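You operate a simulated robot arm through the tools that you are given. There is no shell and no other tool. Be economical: measure what you need, move in short steps, check, and stop when the job is done.

The job below is to be done with a simulated robot arm. You get a single attempt, and the scene is never put back.

TASK
Put the blue brush on top of the yellow nut with four dots.

It is judged by the outcome, as a careful person would: the job done as asked, and still so three seconds after it is handed in. It fails if anything else is knocked over, pushed out of place, dropped, spilled or broken.

THE ROBOT
A 6-joint arm with a two-finger parallel gripper, fixed in place. Base frame: the origin is at the foot of the arm, x ahead of it, y to its left, z up; the work surface is at about z = 0. Lengths are in m, angles in rad, forces in N, time in s.
With the tool pointing down near the work surface it reaches from about 0.18 to 0.46 m from the base axis. Its first joint turns from -1.222 to 1.222 rad. Payload 1.9 kg.
Tool frame: the origin (TCP) lies between the finger pads and is the grasp point; the fingertips stand 0.023 m ahead of it; z points along the fingers, y is the line along which they close. Largest opening 0.094 m; finger width 0.038, thickness 0.01; the body of the gripper, 0.054 by 0.096 m, starts 0.039 m behind the TCP.
Orientation is that of the tool frame in the base frame, as [roll, pitch, yaw] about the fixed x, y, z axes, in that order (R = Rz(yaw) Ry(pitch) Rx(roll)). With the fingers straight down and closing along the base's y, the tool's x points along the base's -x, its y along +y and its z along -z.

THE INTERFACE
- The arm moves only by the tool apply_moves. Its arguments are lists of equal length, an entry for each row: "xyz": the shift along the tool's x, y, z in m, a list of three; "twist": the turn about the tool's z in rad. In form: {"xyz": [[tx, ty, tz], ...], "twist": [twist, ...]}. A call has 1 to 8 rows; each row shifts and turns the commanded pose from where the row before left it, along the tool's axes as they then stand. "fingers" is the finger opening in m, from 0 to 0.094, set as the call begins (left out, the last holds). Rows are played at 5 a second. More than 0.05 m and 0.15 rad between two rows, or a gripper value outside its range, and nothing of the call is played. Where a pose cannot be reached the arm comes as near as it can. A force on the tool above 40 N (or 10 N above the force at the start of the call, whichever is more), or a blocked arm, ends the call early, and 0.2 s more pass. Each finger travels about 0.108 m/s and halts on what it meets, pressing with about 32 N; the grip force reading is that of the motor and also rises with nothing between the fingers. The clock runs only during rows and for 0.2 s after the last one: add rows that do not move to give the fingers time. It gives the time, the measured TCP pose, the force on the tool (base axes), the opening and the grip force at its end, in the units of the frame above (readings bear some noise).
- Cameras (640 x 400 px; columns grow to the right, rows downward): "scene" is fixed at [0.0747, 0.3267, 0.4264]; the picture's right is [-0.60, -0.80, 0.00], its down [-0.38, 0.28, -0.88] and it looks along [0.71, -0.53, -0.47] (base axes); focal length 214 px, centre (320, 200). "wrist" rides on the gripper at [-0.039, 0, -0.044] in the tool frame; the picture's right is [0.00, -1.00, 0.00], its down [0.97, 0.00, -0.24] and it looks along [0.24, 0.00, 0.97] (tool axes); focal length 218 px, centre (320, 200). There is no depth. A picture from a camera that has moved, and an enlarged one, comes with that camera's place and axes in the base frame and with its lens. The place of the scene camera against the robot may be out by one fixed shift of up to 0.012 m in any direction.
- grab_frame(camera): a new picture of that camera. No time passes.
- zoom(camera, box): a new picture of the part [left, top, right, bottom] of that camera's present view, enlarged. No time passes.
- hand_in(): hands the job in; it is judged then, once.

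Work in short steps. Places have to be worked out from the pictures, the camera data and where the tool is seen: move nearer, look again, correct. Check each grasp and each placing, and mend what went wrong. You have 90 turns and 42 pictures in all, those below and enlarged ones among them. Open the gripper and draw the arm clear of the work before you hand the job in, unless the task says otherwise; then end with one line.

The tools are called as name(argument=value, ...) on one line, values as JSON. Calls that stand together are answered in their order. apply_moves: Moves the arm, as the interface text tells. Its arguments: {"type":"object","properties":{"xyz":{"type":"array","items":{"type":"array","items":{"type":"number"}}},"twist":{"type":"array","items":{"type":"number"}},"fingers":{"type":"number"}},"required":["xyz","twist"]} The other tools are called the same way: grab_frame (camera) takes a picture; zoom (camera, box) takes an enlarged picture of a part of a camera's view; hand_in () hands the job in.

At the start:

```text
time_s: 0.0
position: [0.2462, 0.1254, 0.3674]
orientation: [3.139, 0.0, 3.141]
force: [-0.8, 0.0, 0.1]
finger_gap: 0.0939
grip_force: 0.0
```

scene: 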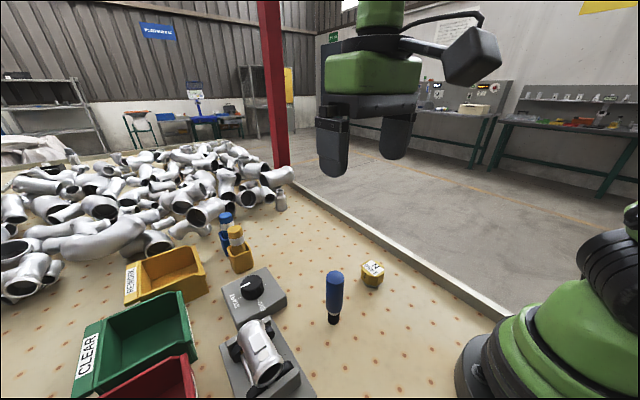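
wrist: 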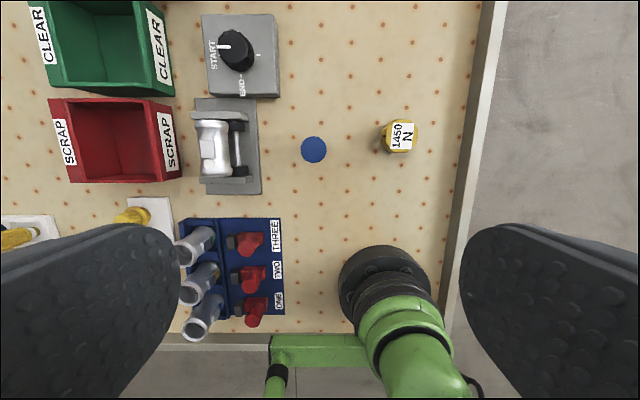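

I zoom in on both views to identify the nut with four dots and the blue brush.

zoom(camera="scene", box=[290, 240, 410, 340])

zoom(camera="wrist", box=[280, 90, 440, 190])

zoom(camera="scene", box=[190, 180, 310, 280])

```text
4.00 times, centred on (350, 290) of scene
camera zoom: at [0.0747, 0.3267, 0.4264], right [-0.6, -0.8, 0.0], down [-0.38, 0.28, -0.88], along [0.71, -0.53, -0.47], focal length 858 px, centre (200, -160)
```

zoom: 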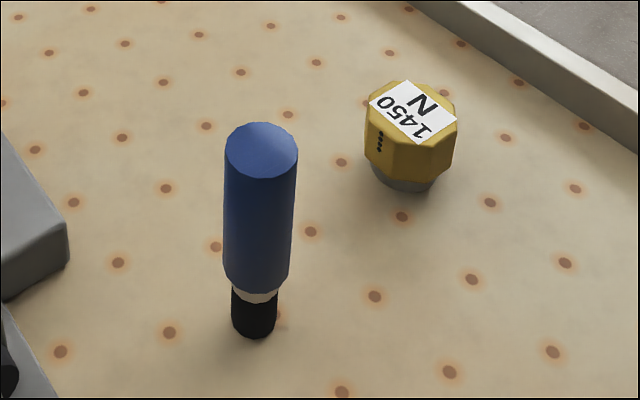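

```text
4.00 times, centred on (360, 140) of wrist
camera zoom: at [0.2856, 0.1254, 0.4121], right [0.0, -1.0, 0.0], down [-0.97, 0.0, 0.24], along [-0.24, 0.0, -0.97], focal length 873 px, centre (160, 440)
```

zoom: 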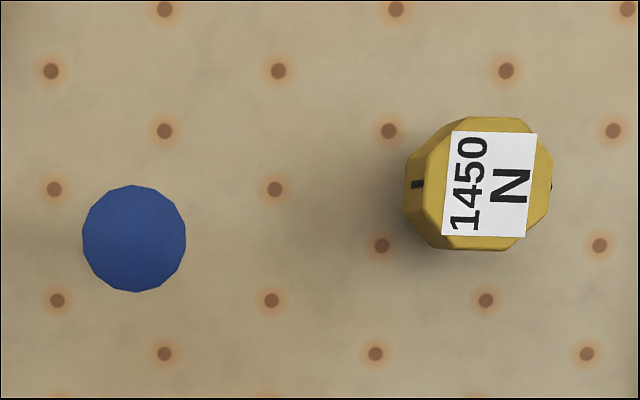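

```text
4.00 times, centred on (250, 230) of scene
camera zoom: at [0.0747, 0.3267, 0.4264], right [-0.6, -0.8, 0.0], down [-0.38, 0.28, -0.88], along [0.71, -0.53, -0.47], focal length 858 px, centre (600, 80)
```

zoom: 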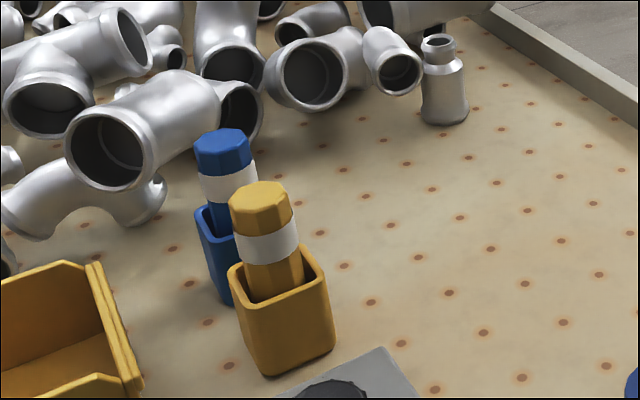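

The upright blue-handled thing with black bristles looks like the brush. I check the dots and the other yellow things.

zoom(camera="scene", box=[354, 255, 390, 290])

zoom(camera="wrist", box=[0, 180, 200, 305])

```text
11.43 times, centred on (372, 272) of scene
camera zoom: at [0.0747, 0.3267, 0.4264], right [-0.6, -0.8, 0.0], down [-0.38, 0.28, -0.88], along [0.71, -0.53, -0.47], focal length 2451 px, centre (-274, -629)
```

zoom: 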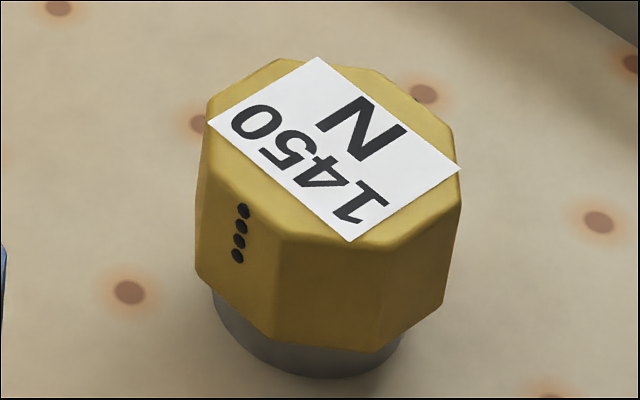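

```text
3.20 times, centred on (100, 242) of wrist
camera zoom: at [0.2856, 0.1254, 0.4121], right [0.0, -1.0, 0.0], down [-0.97, 0.0, 0.24], along [-0.24, 0.0, -0.97], focal length 698 px, centre (1024, 64)
```

zoom: 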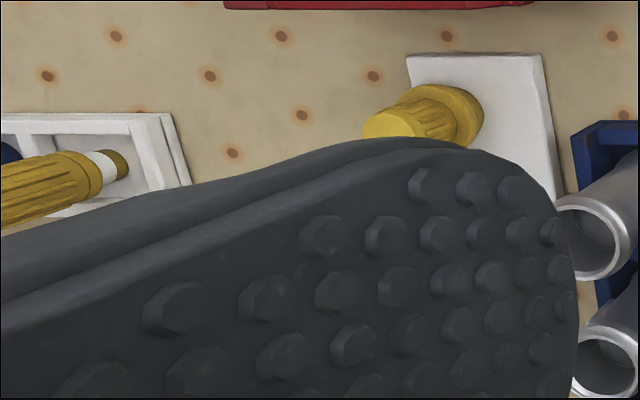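

Four dots confirmed. There is a tray on the left with yellow and blue items, partly hidden; I move over it to make sure which thing is the blue brush.

apply_moves(xyz=[[0, 0.04, 0], [0, 0.04, 0], [0, 0.04, 0], [0, 0.04, 0]], twist=[0, 0, 0, 0])

grab_frame(camera="wrist")

```text
time_s: 1.0
position: [0.2454, 0.2855, 0.3664]
orientation: [3.14, -0.002, 3.139]
force: [-0.6, -0.1, -0.2]
finger_gap: 0.094
grip_force: 0.0
```

```text
34 pictures are left
camera wrist: at [0.2849, 0.2854, 0.4114], right [0.0, -1.0, 0.0], down [-0.97, 0.0, 0.24], along [-0.24, 0.0, -0.97], focal length 218 px, centre (320, 200)
```

wrist: 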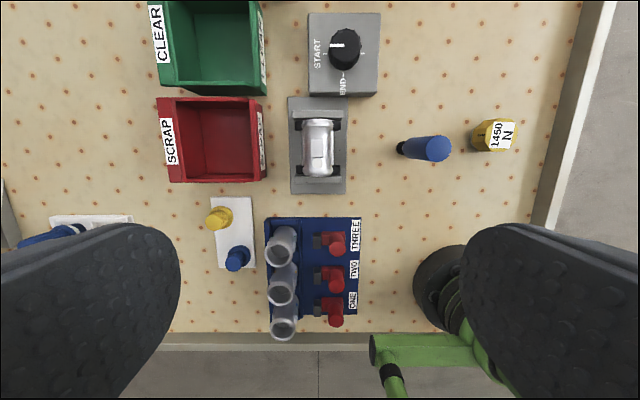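

zoom(camera="wrist", box=[180, 180, 280, 290])

zoom(camera="wrist", box=[0, 190, 160, 280])

zoom(camera="wrist", box=[380, 100, 540, 180])

```text
3.64 times, centred on (230, 235) of wrist
camera zoom: at [0.2849, 0.2854, 0.4114], right [0.0, -1.0, 0.0], down [-0.97, 0.0, 0.24], along [-0.24, 0.0, -0.97], focal length 794 px, centre (647, 73)
```

zoom: 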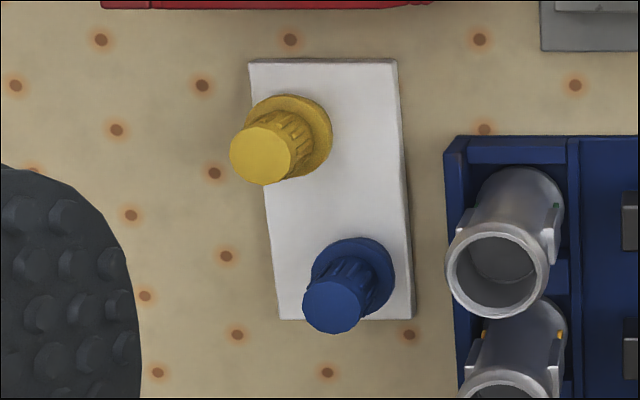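

```text
4.00 times, centred on (80, 235) of wrist
camera zoom: at [0.2849, 0.2854, 0.4114], right [0.0, -1.0, 0.0], down [-0.97, 0.0, 0.24], along [-0.24, 0.0, -0.97], focal length 873 px, centre (1280, 60)
```

zoom: 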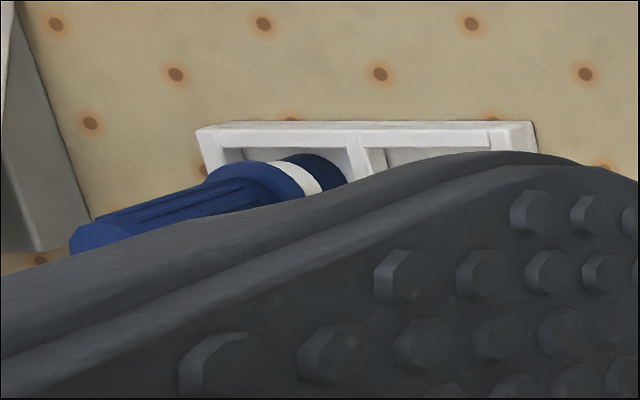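

```text
4.00 times, centred on (460, 140) of wrist
camera zoom: at [0.2849, 0.2854, 0.4114], right [0.0, -1.0, 0.0], down [-0.97, 0.0, 0.24], along [-0.24, 0.0, -0.97], focal length 873 px, centre (-240, 440)
```

zoom: 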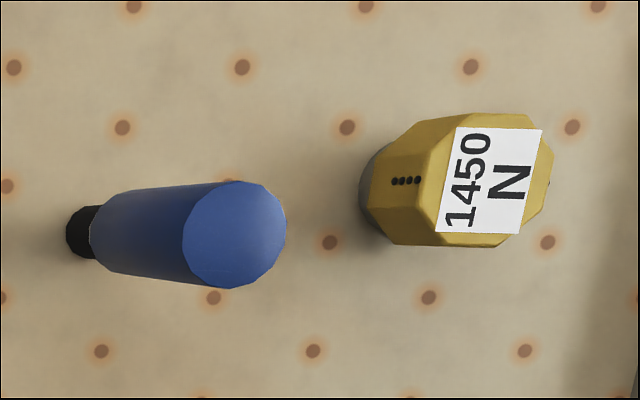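

The others are screwdrivers/pegs; the standing one is the brush. Triangulating: brush top ≈ (0.281, 0.134, 0.126), Ø 0.033; nut top ≈ (0.301, -0.007, 0.048). I go above the brush and lower to z 0.2.

apply_moves(xyz=[[-0.0178, -0.04, 0], [-0.0178, -0.04, 0], [0, -0.04, 0.0], [0, -0.0315, 0.0], [0, 0, 0.04], [0, 0, 0.045], [0, 0, 0.04], [0, 0, 0.04]], twist=[0, 0, 0, 0, 0, 0, 0, 0])

grab_frame(camera="wrist")

grab_frame(camera="scene")

```text
time_s: 2.8
position: [0.2847, 0.1358, 0.2019]
orientation: [3.139, -0.001, 3.14]
force: [-0.1, 0.0, 0.2]
finger_gap: 0.0939
grip_force: 0.1
```

```text
30 pictures are left
camera wrist: at [0.3233, 0.1346, 0.2466], right [0.0, -1.0, 0.0], down [-0.97, 0.0, 0.24], along [-0.24, 0.0, -0.97], focal length 218 px, centre (320, 200)
```

wrist: 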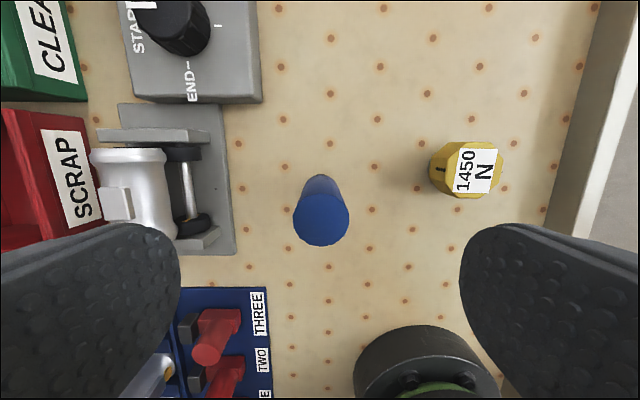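

```text
29 pictures are left
```

scene: 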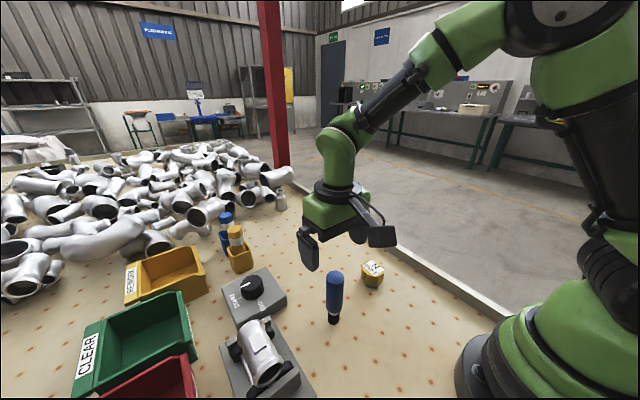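

Brush top re-measured at ≈ (0.282, 0.134), under the gripper. I lower to TCP z ≈ 0.096, fingers straddling the handle.

apply_moves(xyz=[[0, -0.001, 0.03], [0, 0, 0.03], [0, 0, 0.025], [0, 0, 0.02], [0, 0, 0]], twist=[0, 0, 0, 0, 0])

grab_frame(camera="scene")

grab_frame(camera="wrist")

```text
time_s: 4.0
position: [0.2838, 0.136, 0.0982]
orientation: [3.139, -0.001, 3.141]
force: [-0.5, -0.8, 0.6]
finger_gap: 0.094
grip_force: 0.0
```

```text
28 pictures are left
```

scene: 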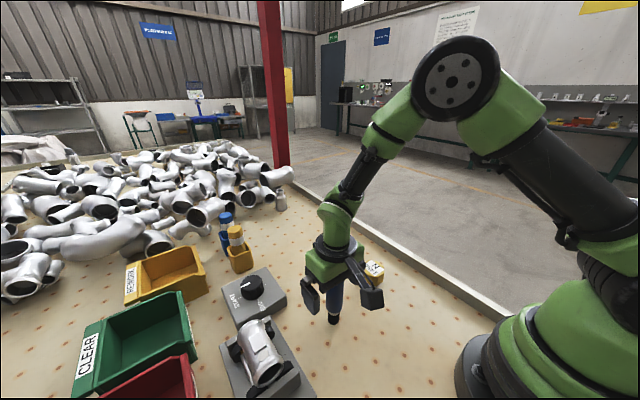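

```text
27 pictures are left
camera wrist: at [0.3224, 0.1344, 0.1428], right [0.0, -1.0, 0.0], down [-0.97, 0.0, 0.24], along [-0.24, 0.0, -0.97], focal length 218 px, centre (320, 200)
```

wrist: 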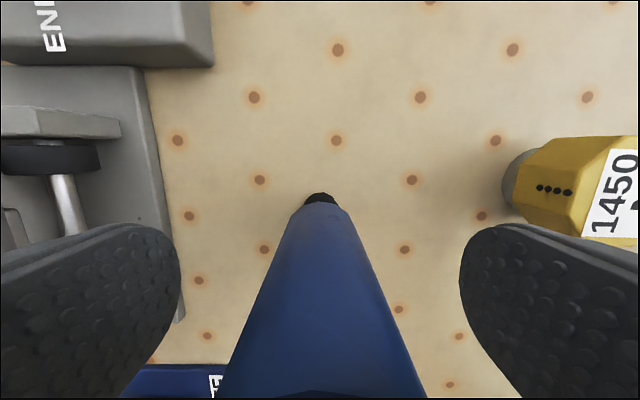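

The brush is centred between the fingers and clear of everything. I close the fingers.

apply_moves(xyz=[[0, 0, 0], [0, 0, 0], [0, 0, 0], [0, 0, 0], [0, 0, 0]], twist=[0, 0, 0, 0, 0], fingers=0.02)

grab_frame(camera="wrist")

```text
time_s: 5.2
position: [0.2833, 0.1349, 0.0985]
orientation: [3.138, 0.001, 3.141]
force: [-0.3, 0.2, -0.1]
finger_gap: 0.033
grip_force: 32.3
```

```text
26 pictures are left
camera wrist: at [0.3224, 0.1344, 0.1431], right [0.0, -1.0, 0.0], down [-0.97, 0.0, 0.24], along [-0.24, 0.0, -0.97], focal length 218 px, centre (320, 200)
```

wrist: 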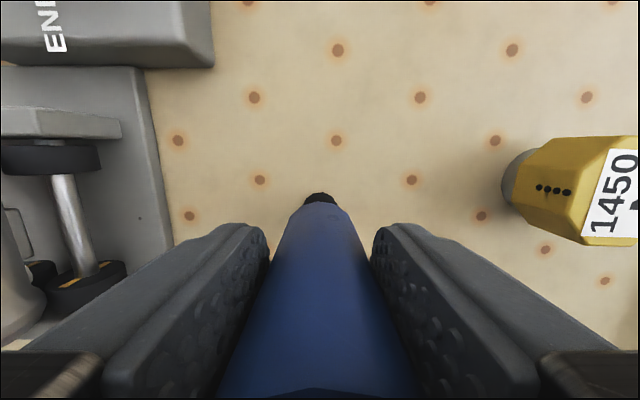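

Held (gap 0.033, 32 N). I lift 0.08 m and carry it most of the way to the nut, then look.

apply_moves(xyz=[[0, 0, -0.02], [0, 0, -0.03], [0, 0, -0.04], [-0.005, -0.035, 0], [-0.005, -0.035, 0], [-0.005, -0.035, 0], [-0.003, -0.03, 0], [0, 0, 0]], twist=[0, 0, 0, 0, 0, 0, 0, 0])

grab_frame(camera="wrist")

grab_frame(camera="scene")

```text
time_s: 7.0
position: [0.2996, -0.003, 0.1891]
orientation: [3.14, -0.001, 3.141]
force: [-0.8, -1.0, 0.2]
finger_gap: 0.0327
grip_force: 32.3
```

```text
25 pictures are left
camera wrist: at [0.3398, -0.0027, 0.2326], right [0.0, -1.0, 0.0], down [-0.97, 0.0, 0.24], along [-0.24, 0.0, -0.97], focal length 218 px, centre (320, 200)
```

wrist: 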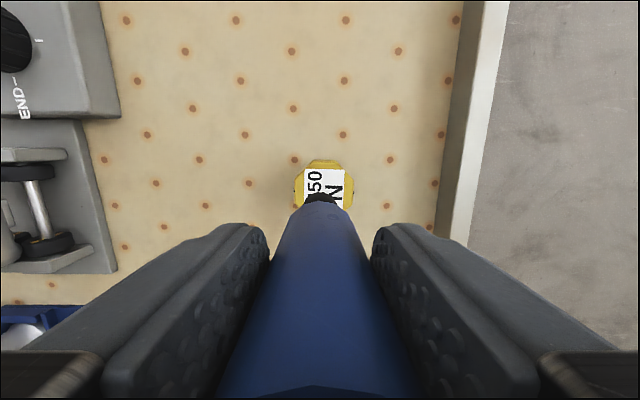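

```text
24 pictures are left
```

scene: 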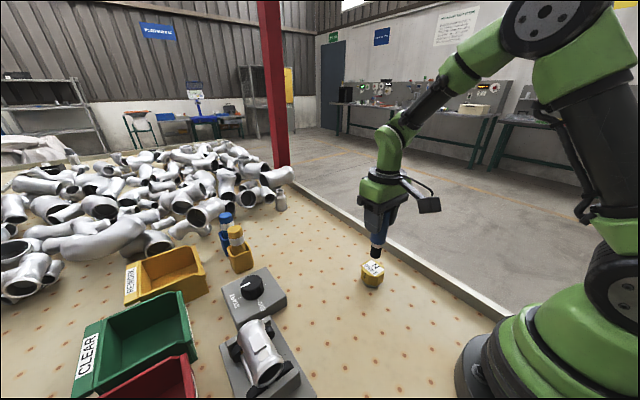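

The nut's centre is ~4 mm further right than the brush. I zoom to refine both axes.

zoom(camera="wrist", box=[280, 150, 370, 220])

zoom(camera="scene", box=[340, 230, 410, 295])

```text
5.71 times, centred on (325, 185) of wrist
camera zoom: at [0.3398, -0.0027, 0.2326], right [0.0, -1.0, 0.0], down [-0.97, 0.0, 0.24], along [-0.24, 0.0, -0.97], focal length 1247 px, centre (291, 286)
```

zoom: 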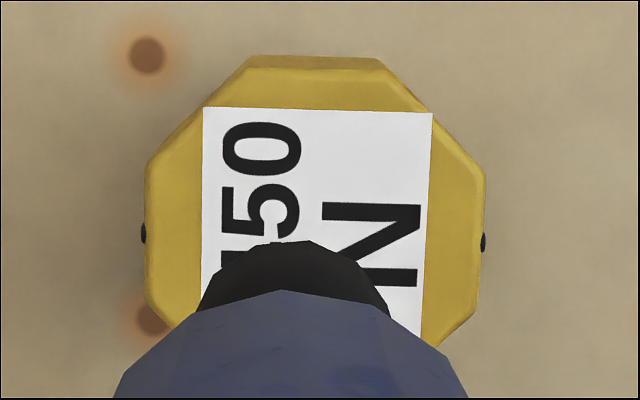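

```text
6.15 times, centred on (375, 262) of scene
camera zoom: at [0.0747, 0.3267, 0.4264], right [-0.6, -0.8, 0.0], down [-0.38, 0.28, -0.88], along [0.71, -0.53, -0.47], focal length 1320 px, centre (-18, -185)
```

zoom: 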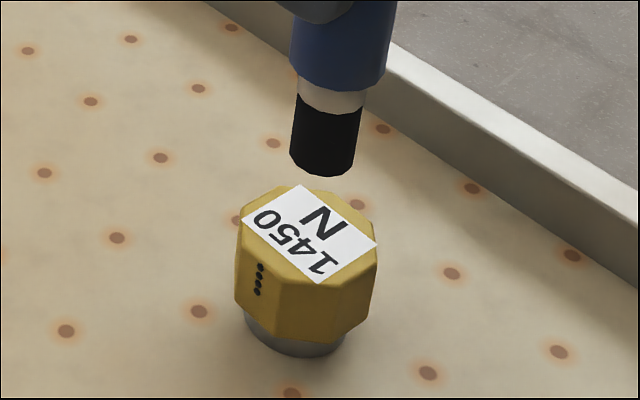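

Estimates: nut centre (0.302, -0.0065), brush axis (0.299, -0.003). I correct by 3 mm ahead and 3.5 mm right, lower 0.03, and check.

apply_moves(xyz=[[-0.003, -0.0035, 0], [0, 0, 0.015], [0, 0, 0.015], [0, 0, 0]], twist=[0, 0, 0, 0])

zoom(camera="wrist", box=[280, 150, 370, 220])

zoom(camera="scene", box=[340, 230, 410, 295])

```text
time_s: 8.0
position: [0.3021, -0.0056, 0.1575]
orientation: [3.139, 0.001, -3.141]
force: [0.2, 0.3, -0.2]
finger_gap: 0.0328
grip_force: 32.2
```

```text
5.71 times, centred on (325, 185) of wrist
camera zoom: at [0.3421, -0.0058, 0.2023], right [0.0, -1.0, 0.0], down [-0.97, 0.0, 0.24], along [-0.24, 0.0, -0.97], focal length 1247 px, centre (291, 286)
```

zoom: 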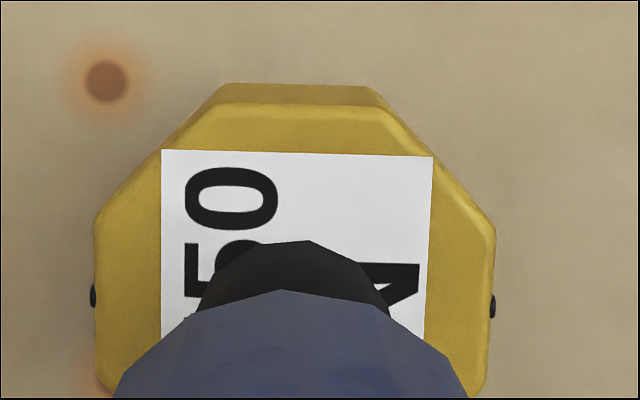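

```text
6.15 times, centred on (375, 262) of scene
camera zoom: at [0.0747, 0.3267, 0.4264], right [-0.6, -0.8, 0.0], down [-0.38, 0.28, -0.88], along [0.71, -0.53, -0.47], focal length 1320 px, centre (-18, -185)
```

zoom: 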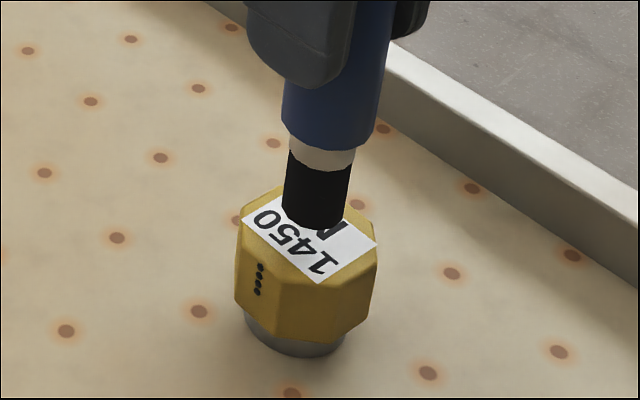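

Well aligned in both views; about 10 mm remain. I lower 8 mm and check the gap and force.

apply_moves(xyz=[[-0.0005, 0, 0.004], [0, 0, 0.004], [0, 0, 0], [0, 0, 0]], twist=[0, 0, 0, 0])

zoom(camera="scene", box=[355, 245, 395, 290])

```text
time_s: 9.0
position: [0.3021, -0.0057, 0.1495]
orientation: [3.137, 0.0, -3.141]
force: [1.1, 0.0, -0.4]
finger_gap: 0.0327
grip_force: 32.0
```

```text
8.89 times, centred on (375, 268) of scene
camera zoom: at [0.0747, 0.3267, 0.4264], right [-0.6, -0.8, 0.0], down [-0.38, 0.28, -0.88], along [0.71, -0.53, -0.47], focal length 1906 px, centre (-169, -400)
```

zoom: 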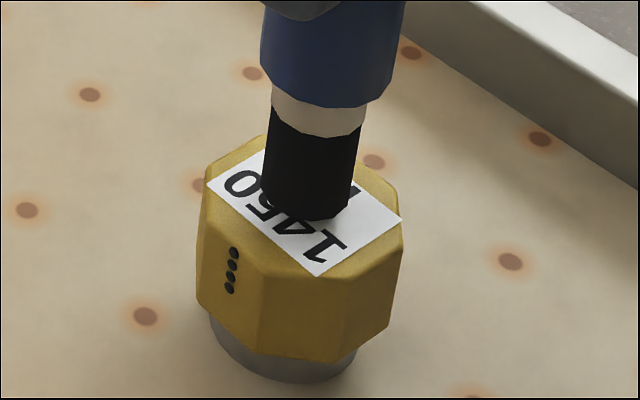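

No contact yet, alignment good. I lower 2 mm more.

apply_moves(xyz=[[0, 0, 0.001], [0, 0, 0.001], [0, 0, 0]], twist=[0, 0, 0])

```text
time_s: 9.8
position: [0.3039, -0.0048, 0.1472]
orientation: [3.139, 0.0, -3.141]
force: [0.4, 0.3, 0.3]
finger_gap: 0.0326
grip_force: 31.9
```

No contact force yet; I continue in 1 mm steps.

apply_moves(xyz=[[0, 0, 0.001], [0, 0, 0]], twist=[0, 0])

```text
time_s: 10.4
position: [0.3029, -0.0044, 0.1452]
orientation: [3.138, -0.002, 3.141]
force: [-0.1, 0.0, -0.6]
finger_gap: 0.0327
grip_force: 32.2
```

zoom(camera="scene", box=[355, 245, 395, 290])

apply_moves(xyz=[[0, 0, 0.001], [0, 0, 0]], twist=[0, 0])

```text
8.89 times, centred on (375, 268) of scene
camera zoom: at [0.0747, 0.3267, 0.4264], right [-0.6, -0.8, 0.0], down [-0.38, 0.28, -0.88], along [0.71, -0.53, -0.47], focal length 1906 px, centre (-169, -400)
```

zoom: 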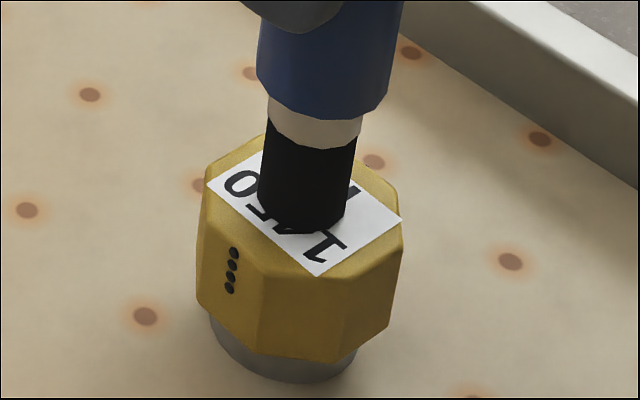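

```text
time_s: 11.0
position: [0.3028, -0.0038, 0.1457]
orientation: [3.137, -0.001, -3.14]
force: [0.5, 0.9, -0.4]
finger_gap: 0.0325
grip_force: 32.0
```

Bristle bottom centre ≈ (303, 203) in the zoom versus label centre ≈ (305, 201): aligned. Still no contact; another 1 mm.

apply_moves(xyz=[[0, 0, 0.001], [0, 0, 0]], twist=[0, 0])

```text
time_s: 11.6
position: [0.3029, -0.0051, 0.1444]
orientation: [3.14, 0.001, -3.141]
force: [-0.4, 2.0, 12.1]
finger_gap: 0.0327
grip_force: 32.3
```

Contact: 12 N upward. I ease off 0.3 mm and then check before releasing.

apply_moves(xyz=[[0, 0, -0.0003], [0, 0, 0]], twist=[0, 0])

zoom(camera="scene", box=[340, 225, 410, 295])

```text
time_s: 12.2
position: [0.3042, -0.0048, 0.144]
orientation: [3.137, 0.001, 3.14]
force: [2.0, 1.7, 6.6]
finger_gap: 0.0329
grip_force: 32.0
```

```text
5.71 times, centred on (375, 260) of scene
camera zoom: at [0.0746, 0.3267, 0.4264], right [-0.6, -0.8, 0.0], down [-0.38, 0.28, -0.88], along [0.71, -0.53, -0.47], focal length 1226 px, centre (6, -143)
```

zoom: 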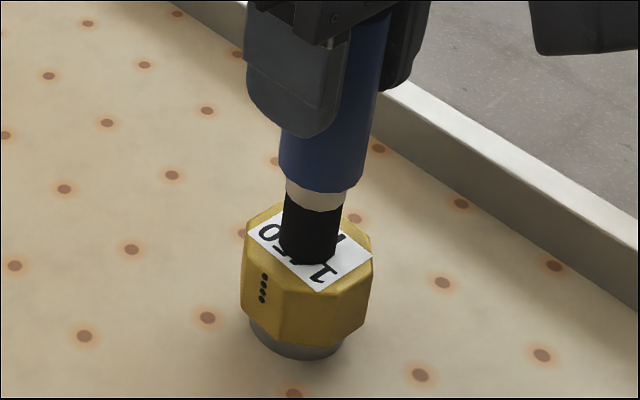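

Upright and seated at the middle of the label. I ease off slightly and open a little first.

apply_moves(xyz=[[0, 0, -0.0002], [0, 0, 0]], twist=[0, 0])

apply_moves(xyz=[[0, 0, 0], [0, 0, 0], [0, 0, 0]], twist=[0, 0, 0], fingers=0.06)

grab_frame(camera="wrist")

```text
time_s: 12.8
position: [0.3032, -0.0047, 0.1454]
orientation: [3.137, -0.002, 3.141]
force: [-0.8, 0.8, -1.0]
finger_gap: 0.0329
grip_force: 31.9
```

```text
time_s: 13.6
position: [0.3037, -0.0058, 0.145]
orientation: [3.138, 0.001, 3.14]
force: [-0.3, 0.5, -0.2]
finger_gap: 0.0602
grip_force: 0.0
```

```text
16 pictures are left
camera wrist: at [0.3429, -0.0056, 0.1895], right [0.0, -1.0, 0.0], down [-0.97, 0.0, 0.24], along [-0.24, 0.0, -0.97], focal length 218 px, centre (320, 200)
```

wrist: 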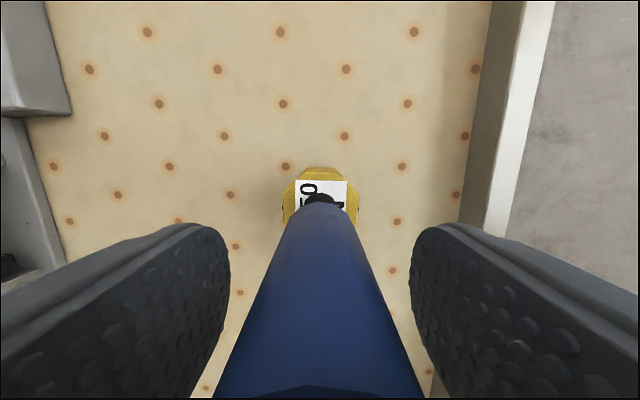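

The brush stands by itself between the open fingers. I open fully and draw straight up.

apply_moves(xyz=[[0, 0, 0], [0, 0, 0], [0, 0, -0.015], [0, 0, -0.03], [0, 0, -0.04], [0, 0, -0.04], [0, 0, -0.02], [0, 0, 0]], twist=[0, 0, 0, 0, 0, 0, 0, 0], fingers=0.09)

grab_frame(camera="scene")

grab_frame(camera="wrist")

```text
time_s: 15.4
position: [0.3033, -0.0061, 0.2898]
orientation: [3.137, 0.003, 3.14]
force: [0.2, -0.2, 0.3]
finger_gap: 0.0899
grip_force: 0.0
```

```text
15 pictures are left
```

scene: 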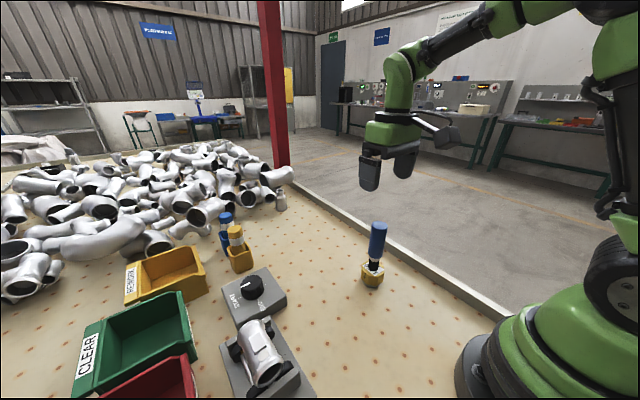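

```text
14 pictures are left
camera wrist: at [0.3422, -0.0061, 0.334], right [0.0, -1.0, 0.0], down [-0.97, 0.0, 0.24], along [-0.24, 0.0, -0.97], focal length 218 px, centre (320, 200)
```

wrist: 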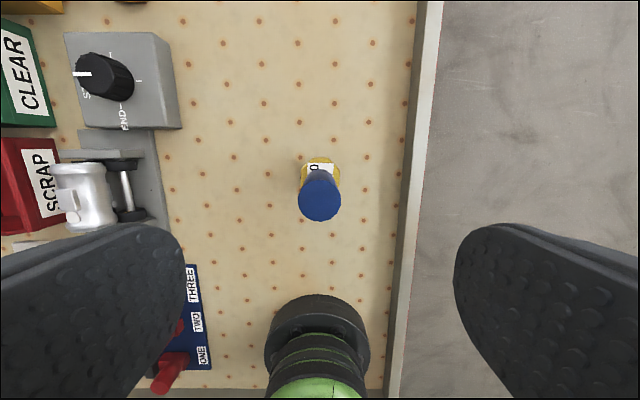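

The brush stands upright on the nut, the arm is clear, and everything else is where it was. I hand in.

hand_in()

```text
The job is handed in.
```

The blue brush is standing upright, bristles down, on top of the yellow nut with four dots; the gripper is open and clear, nothing else was disturbed, and the job is handed in.
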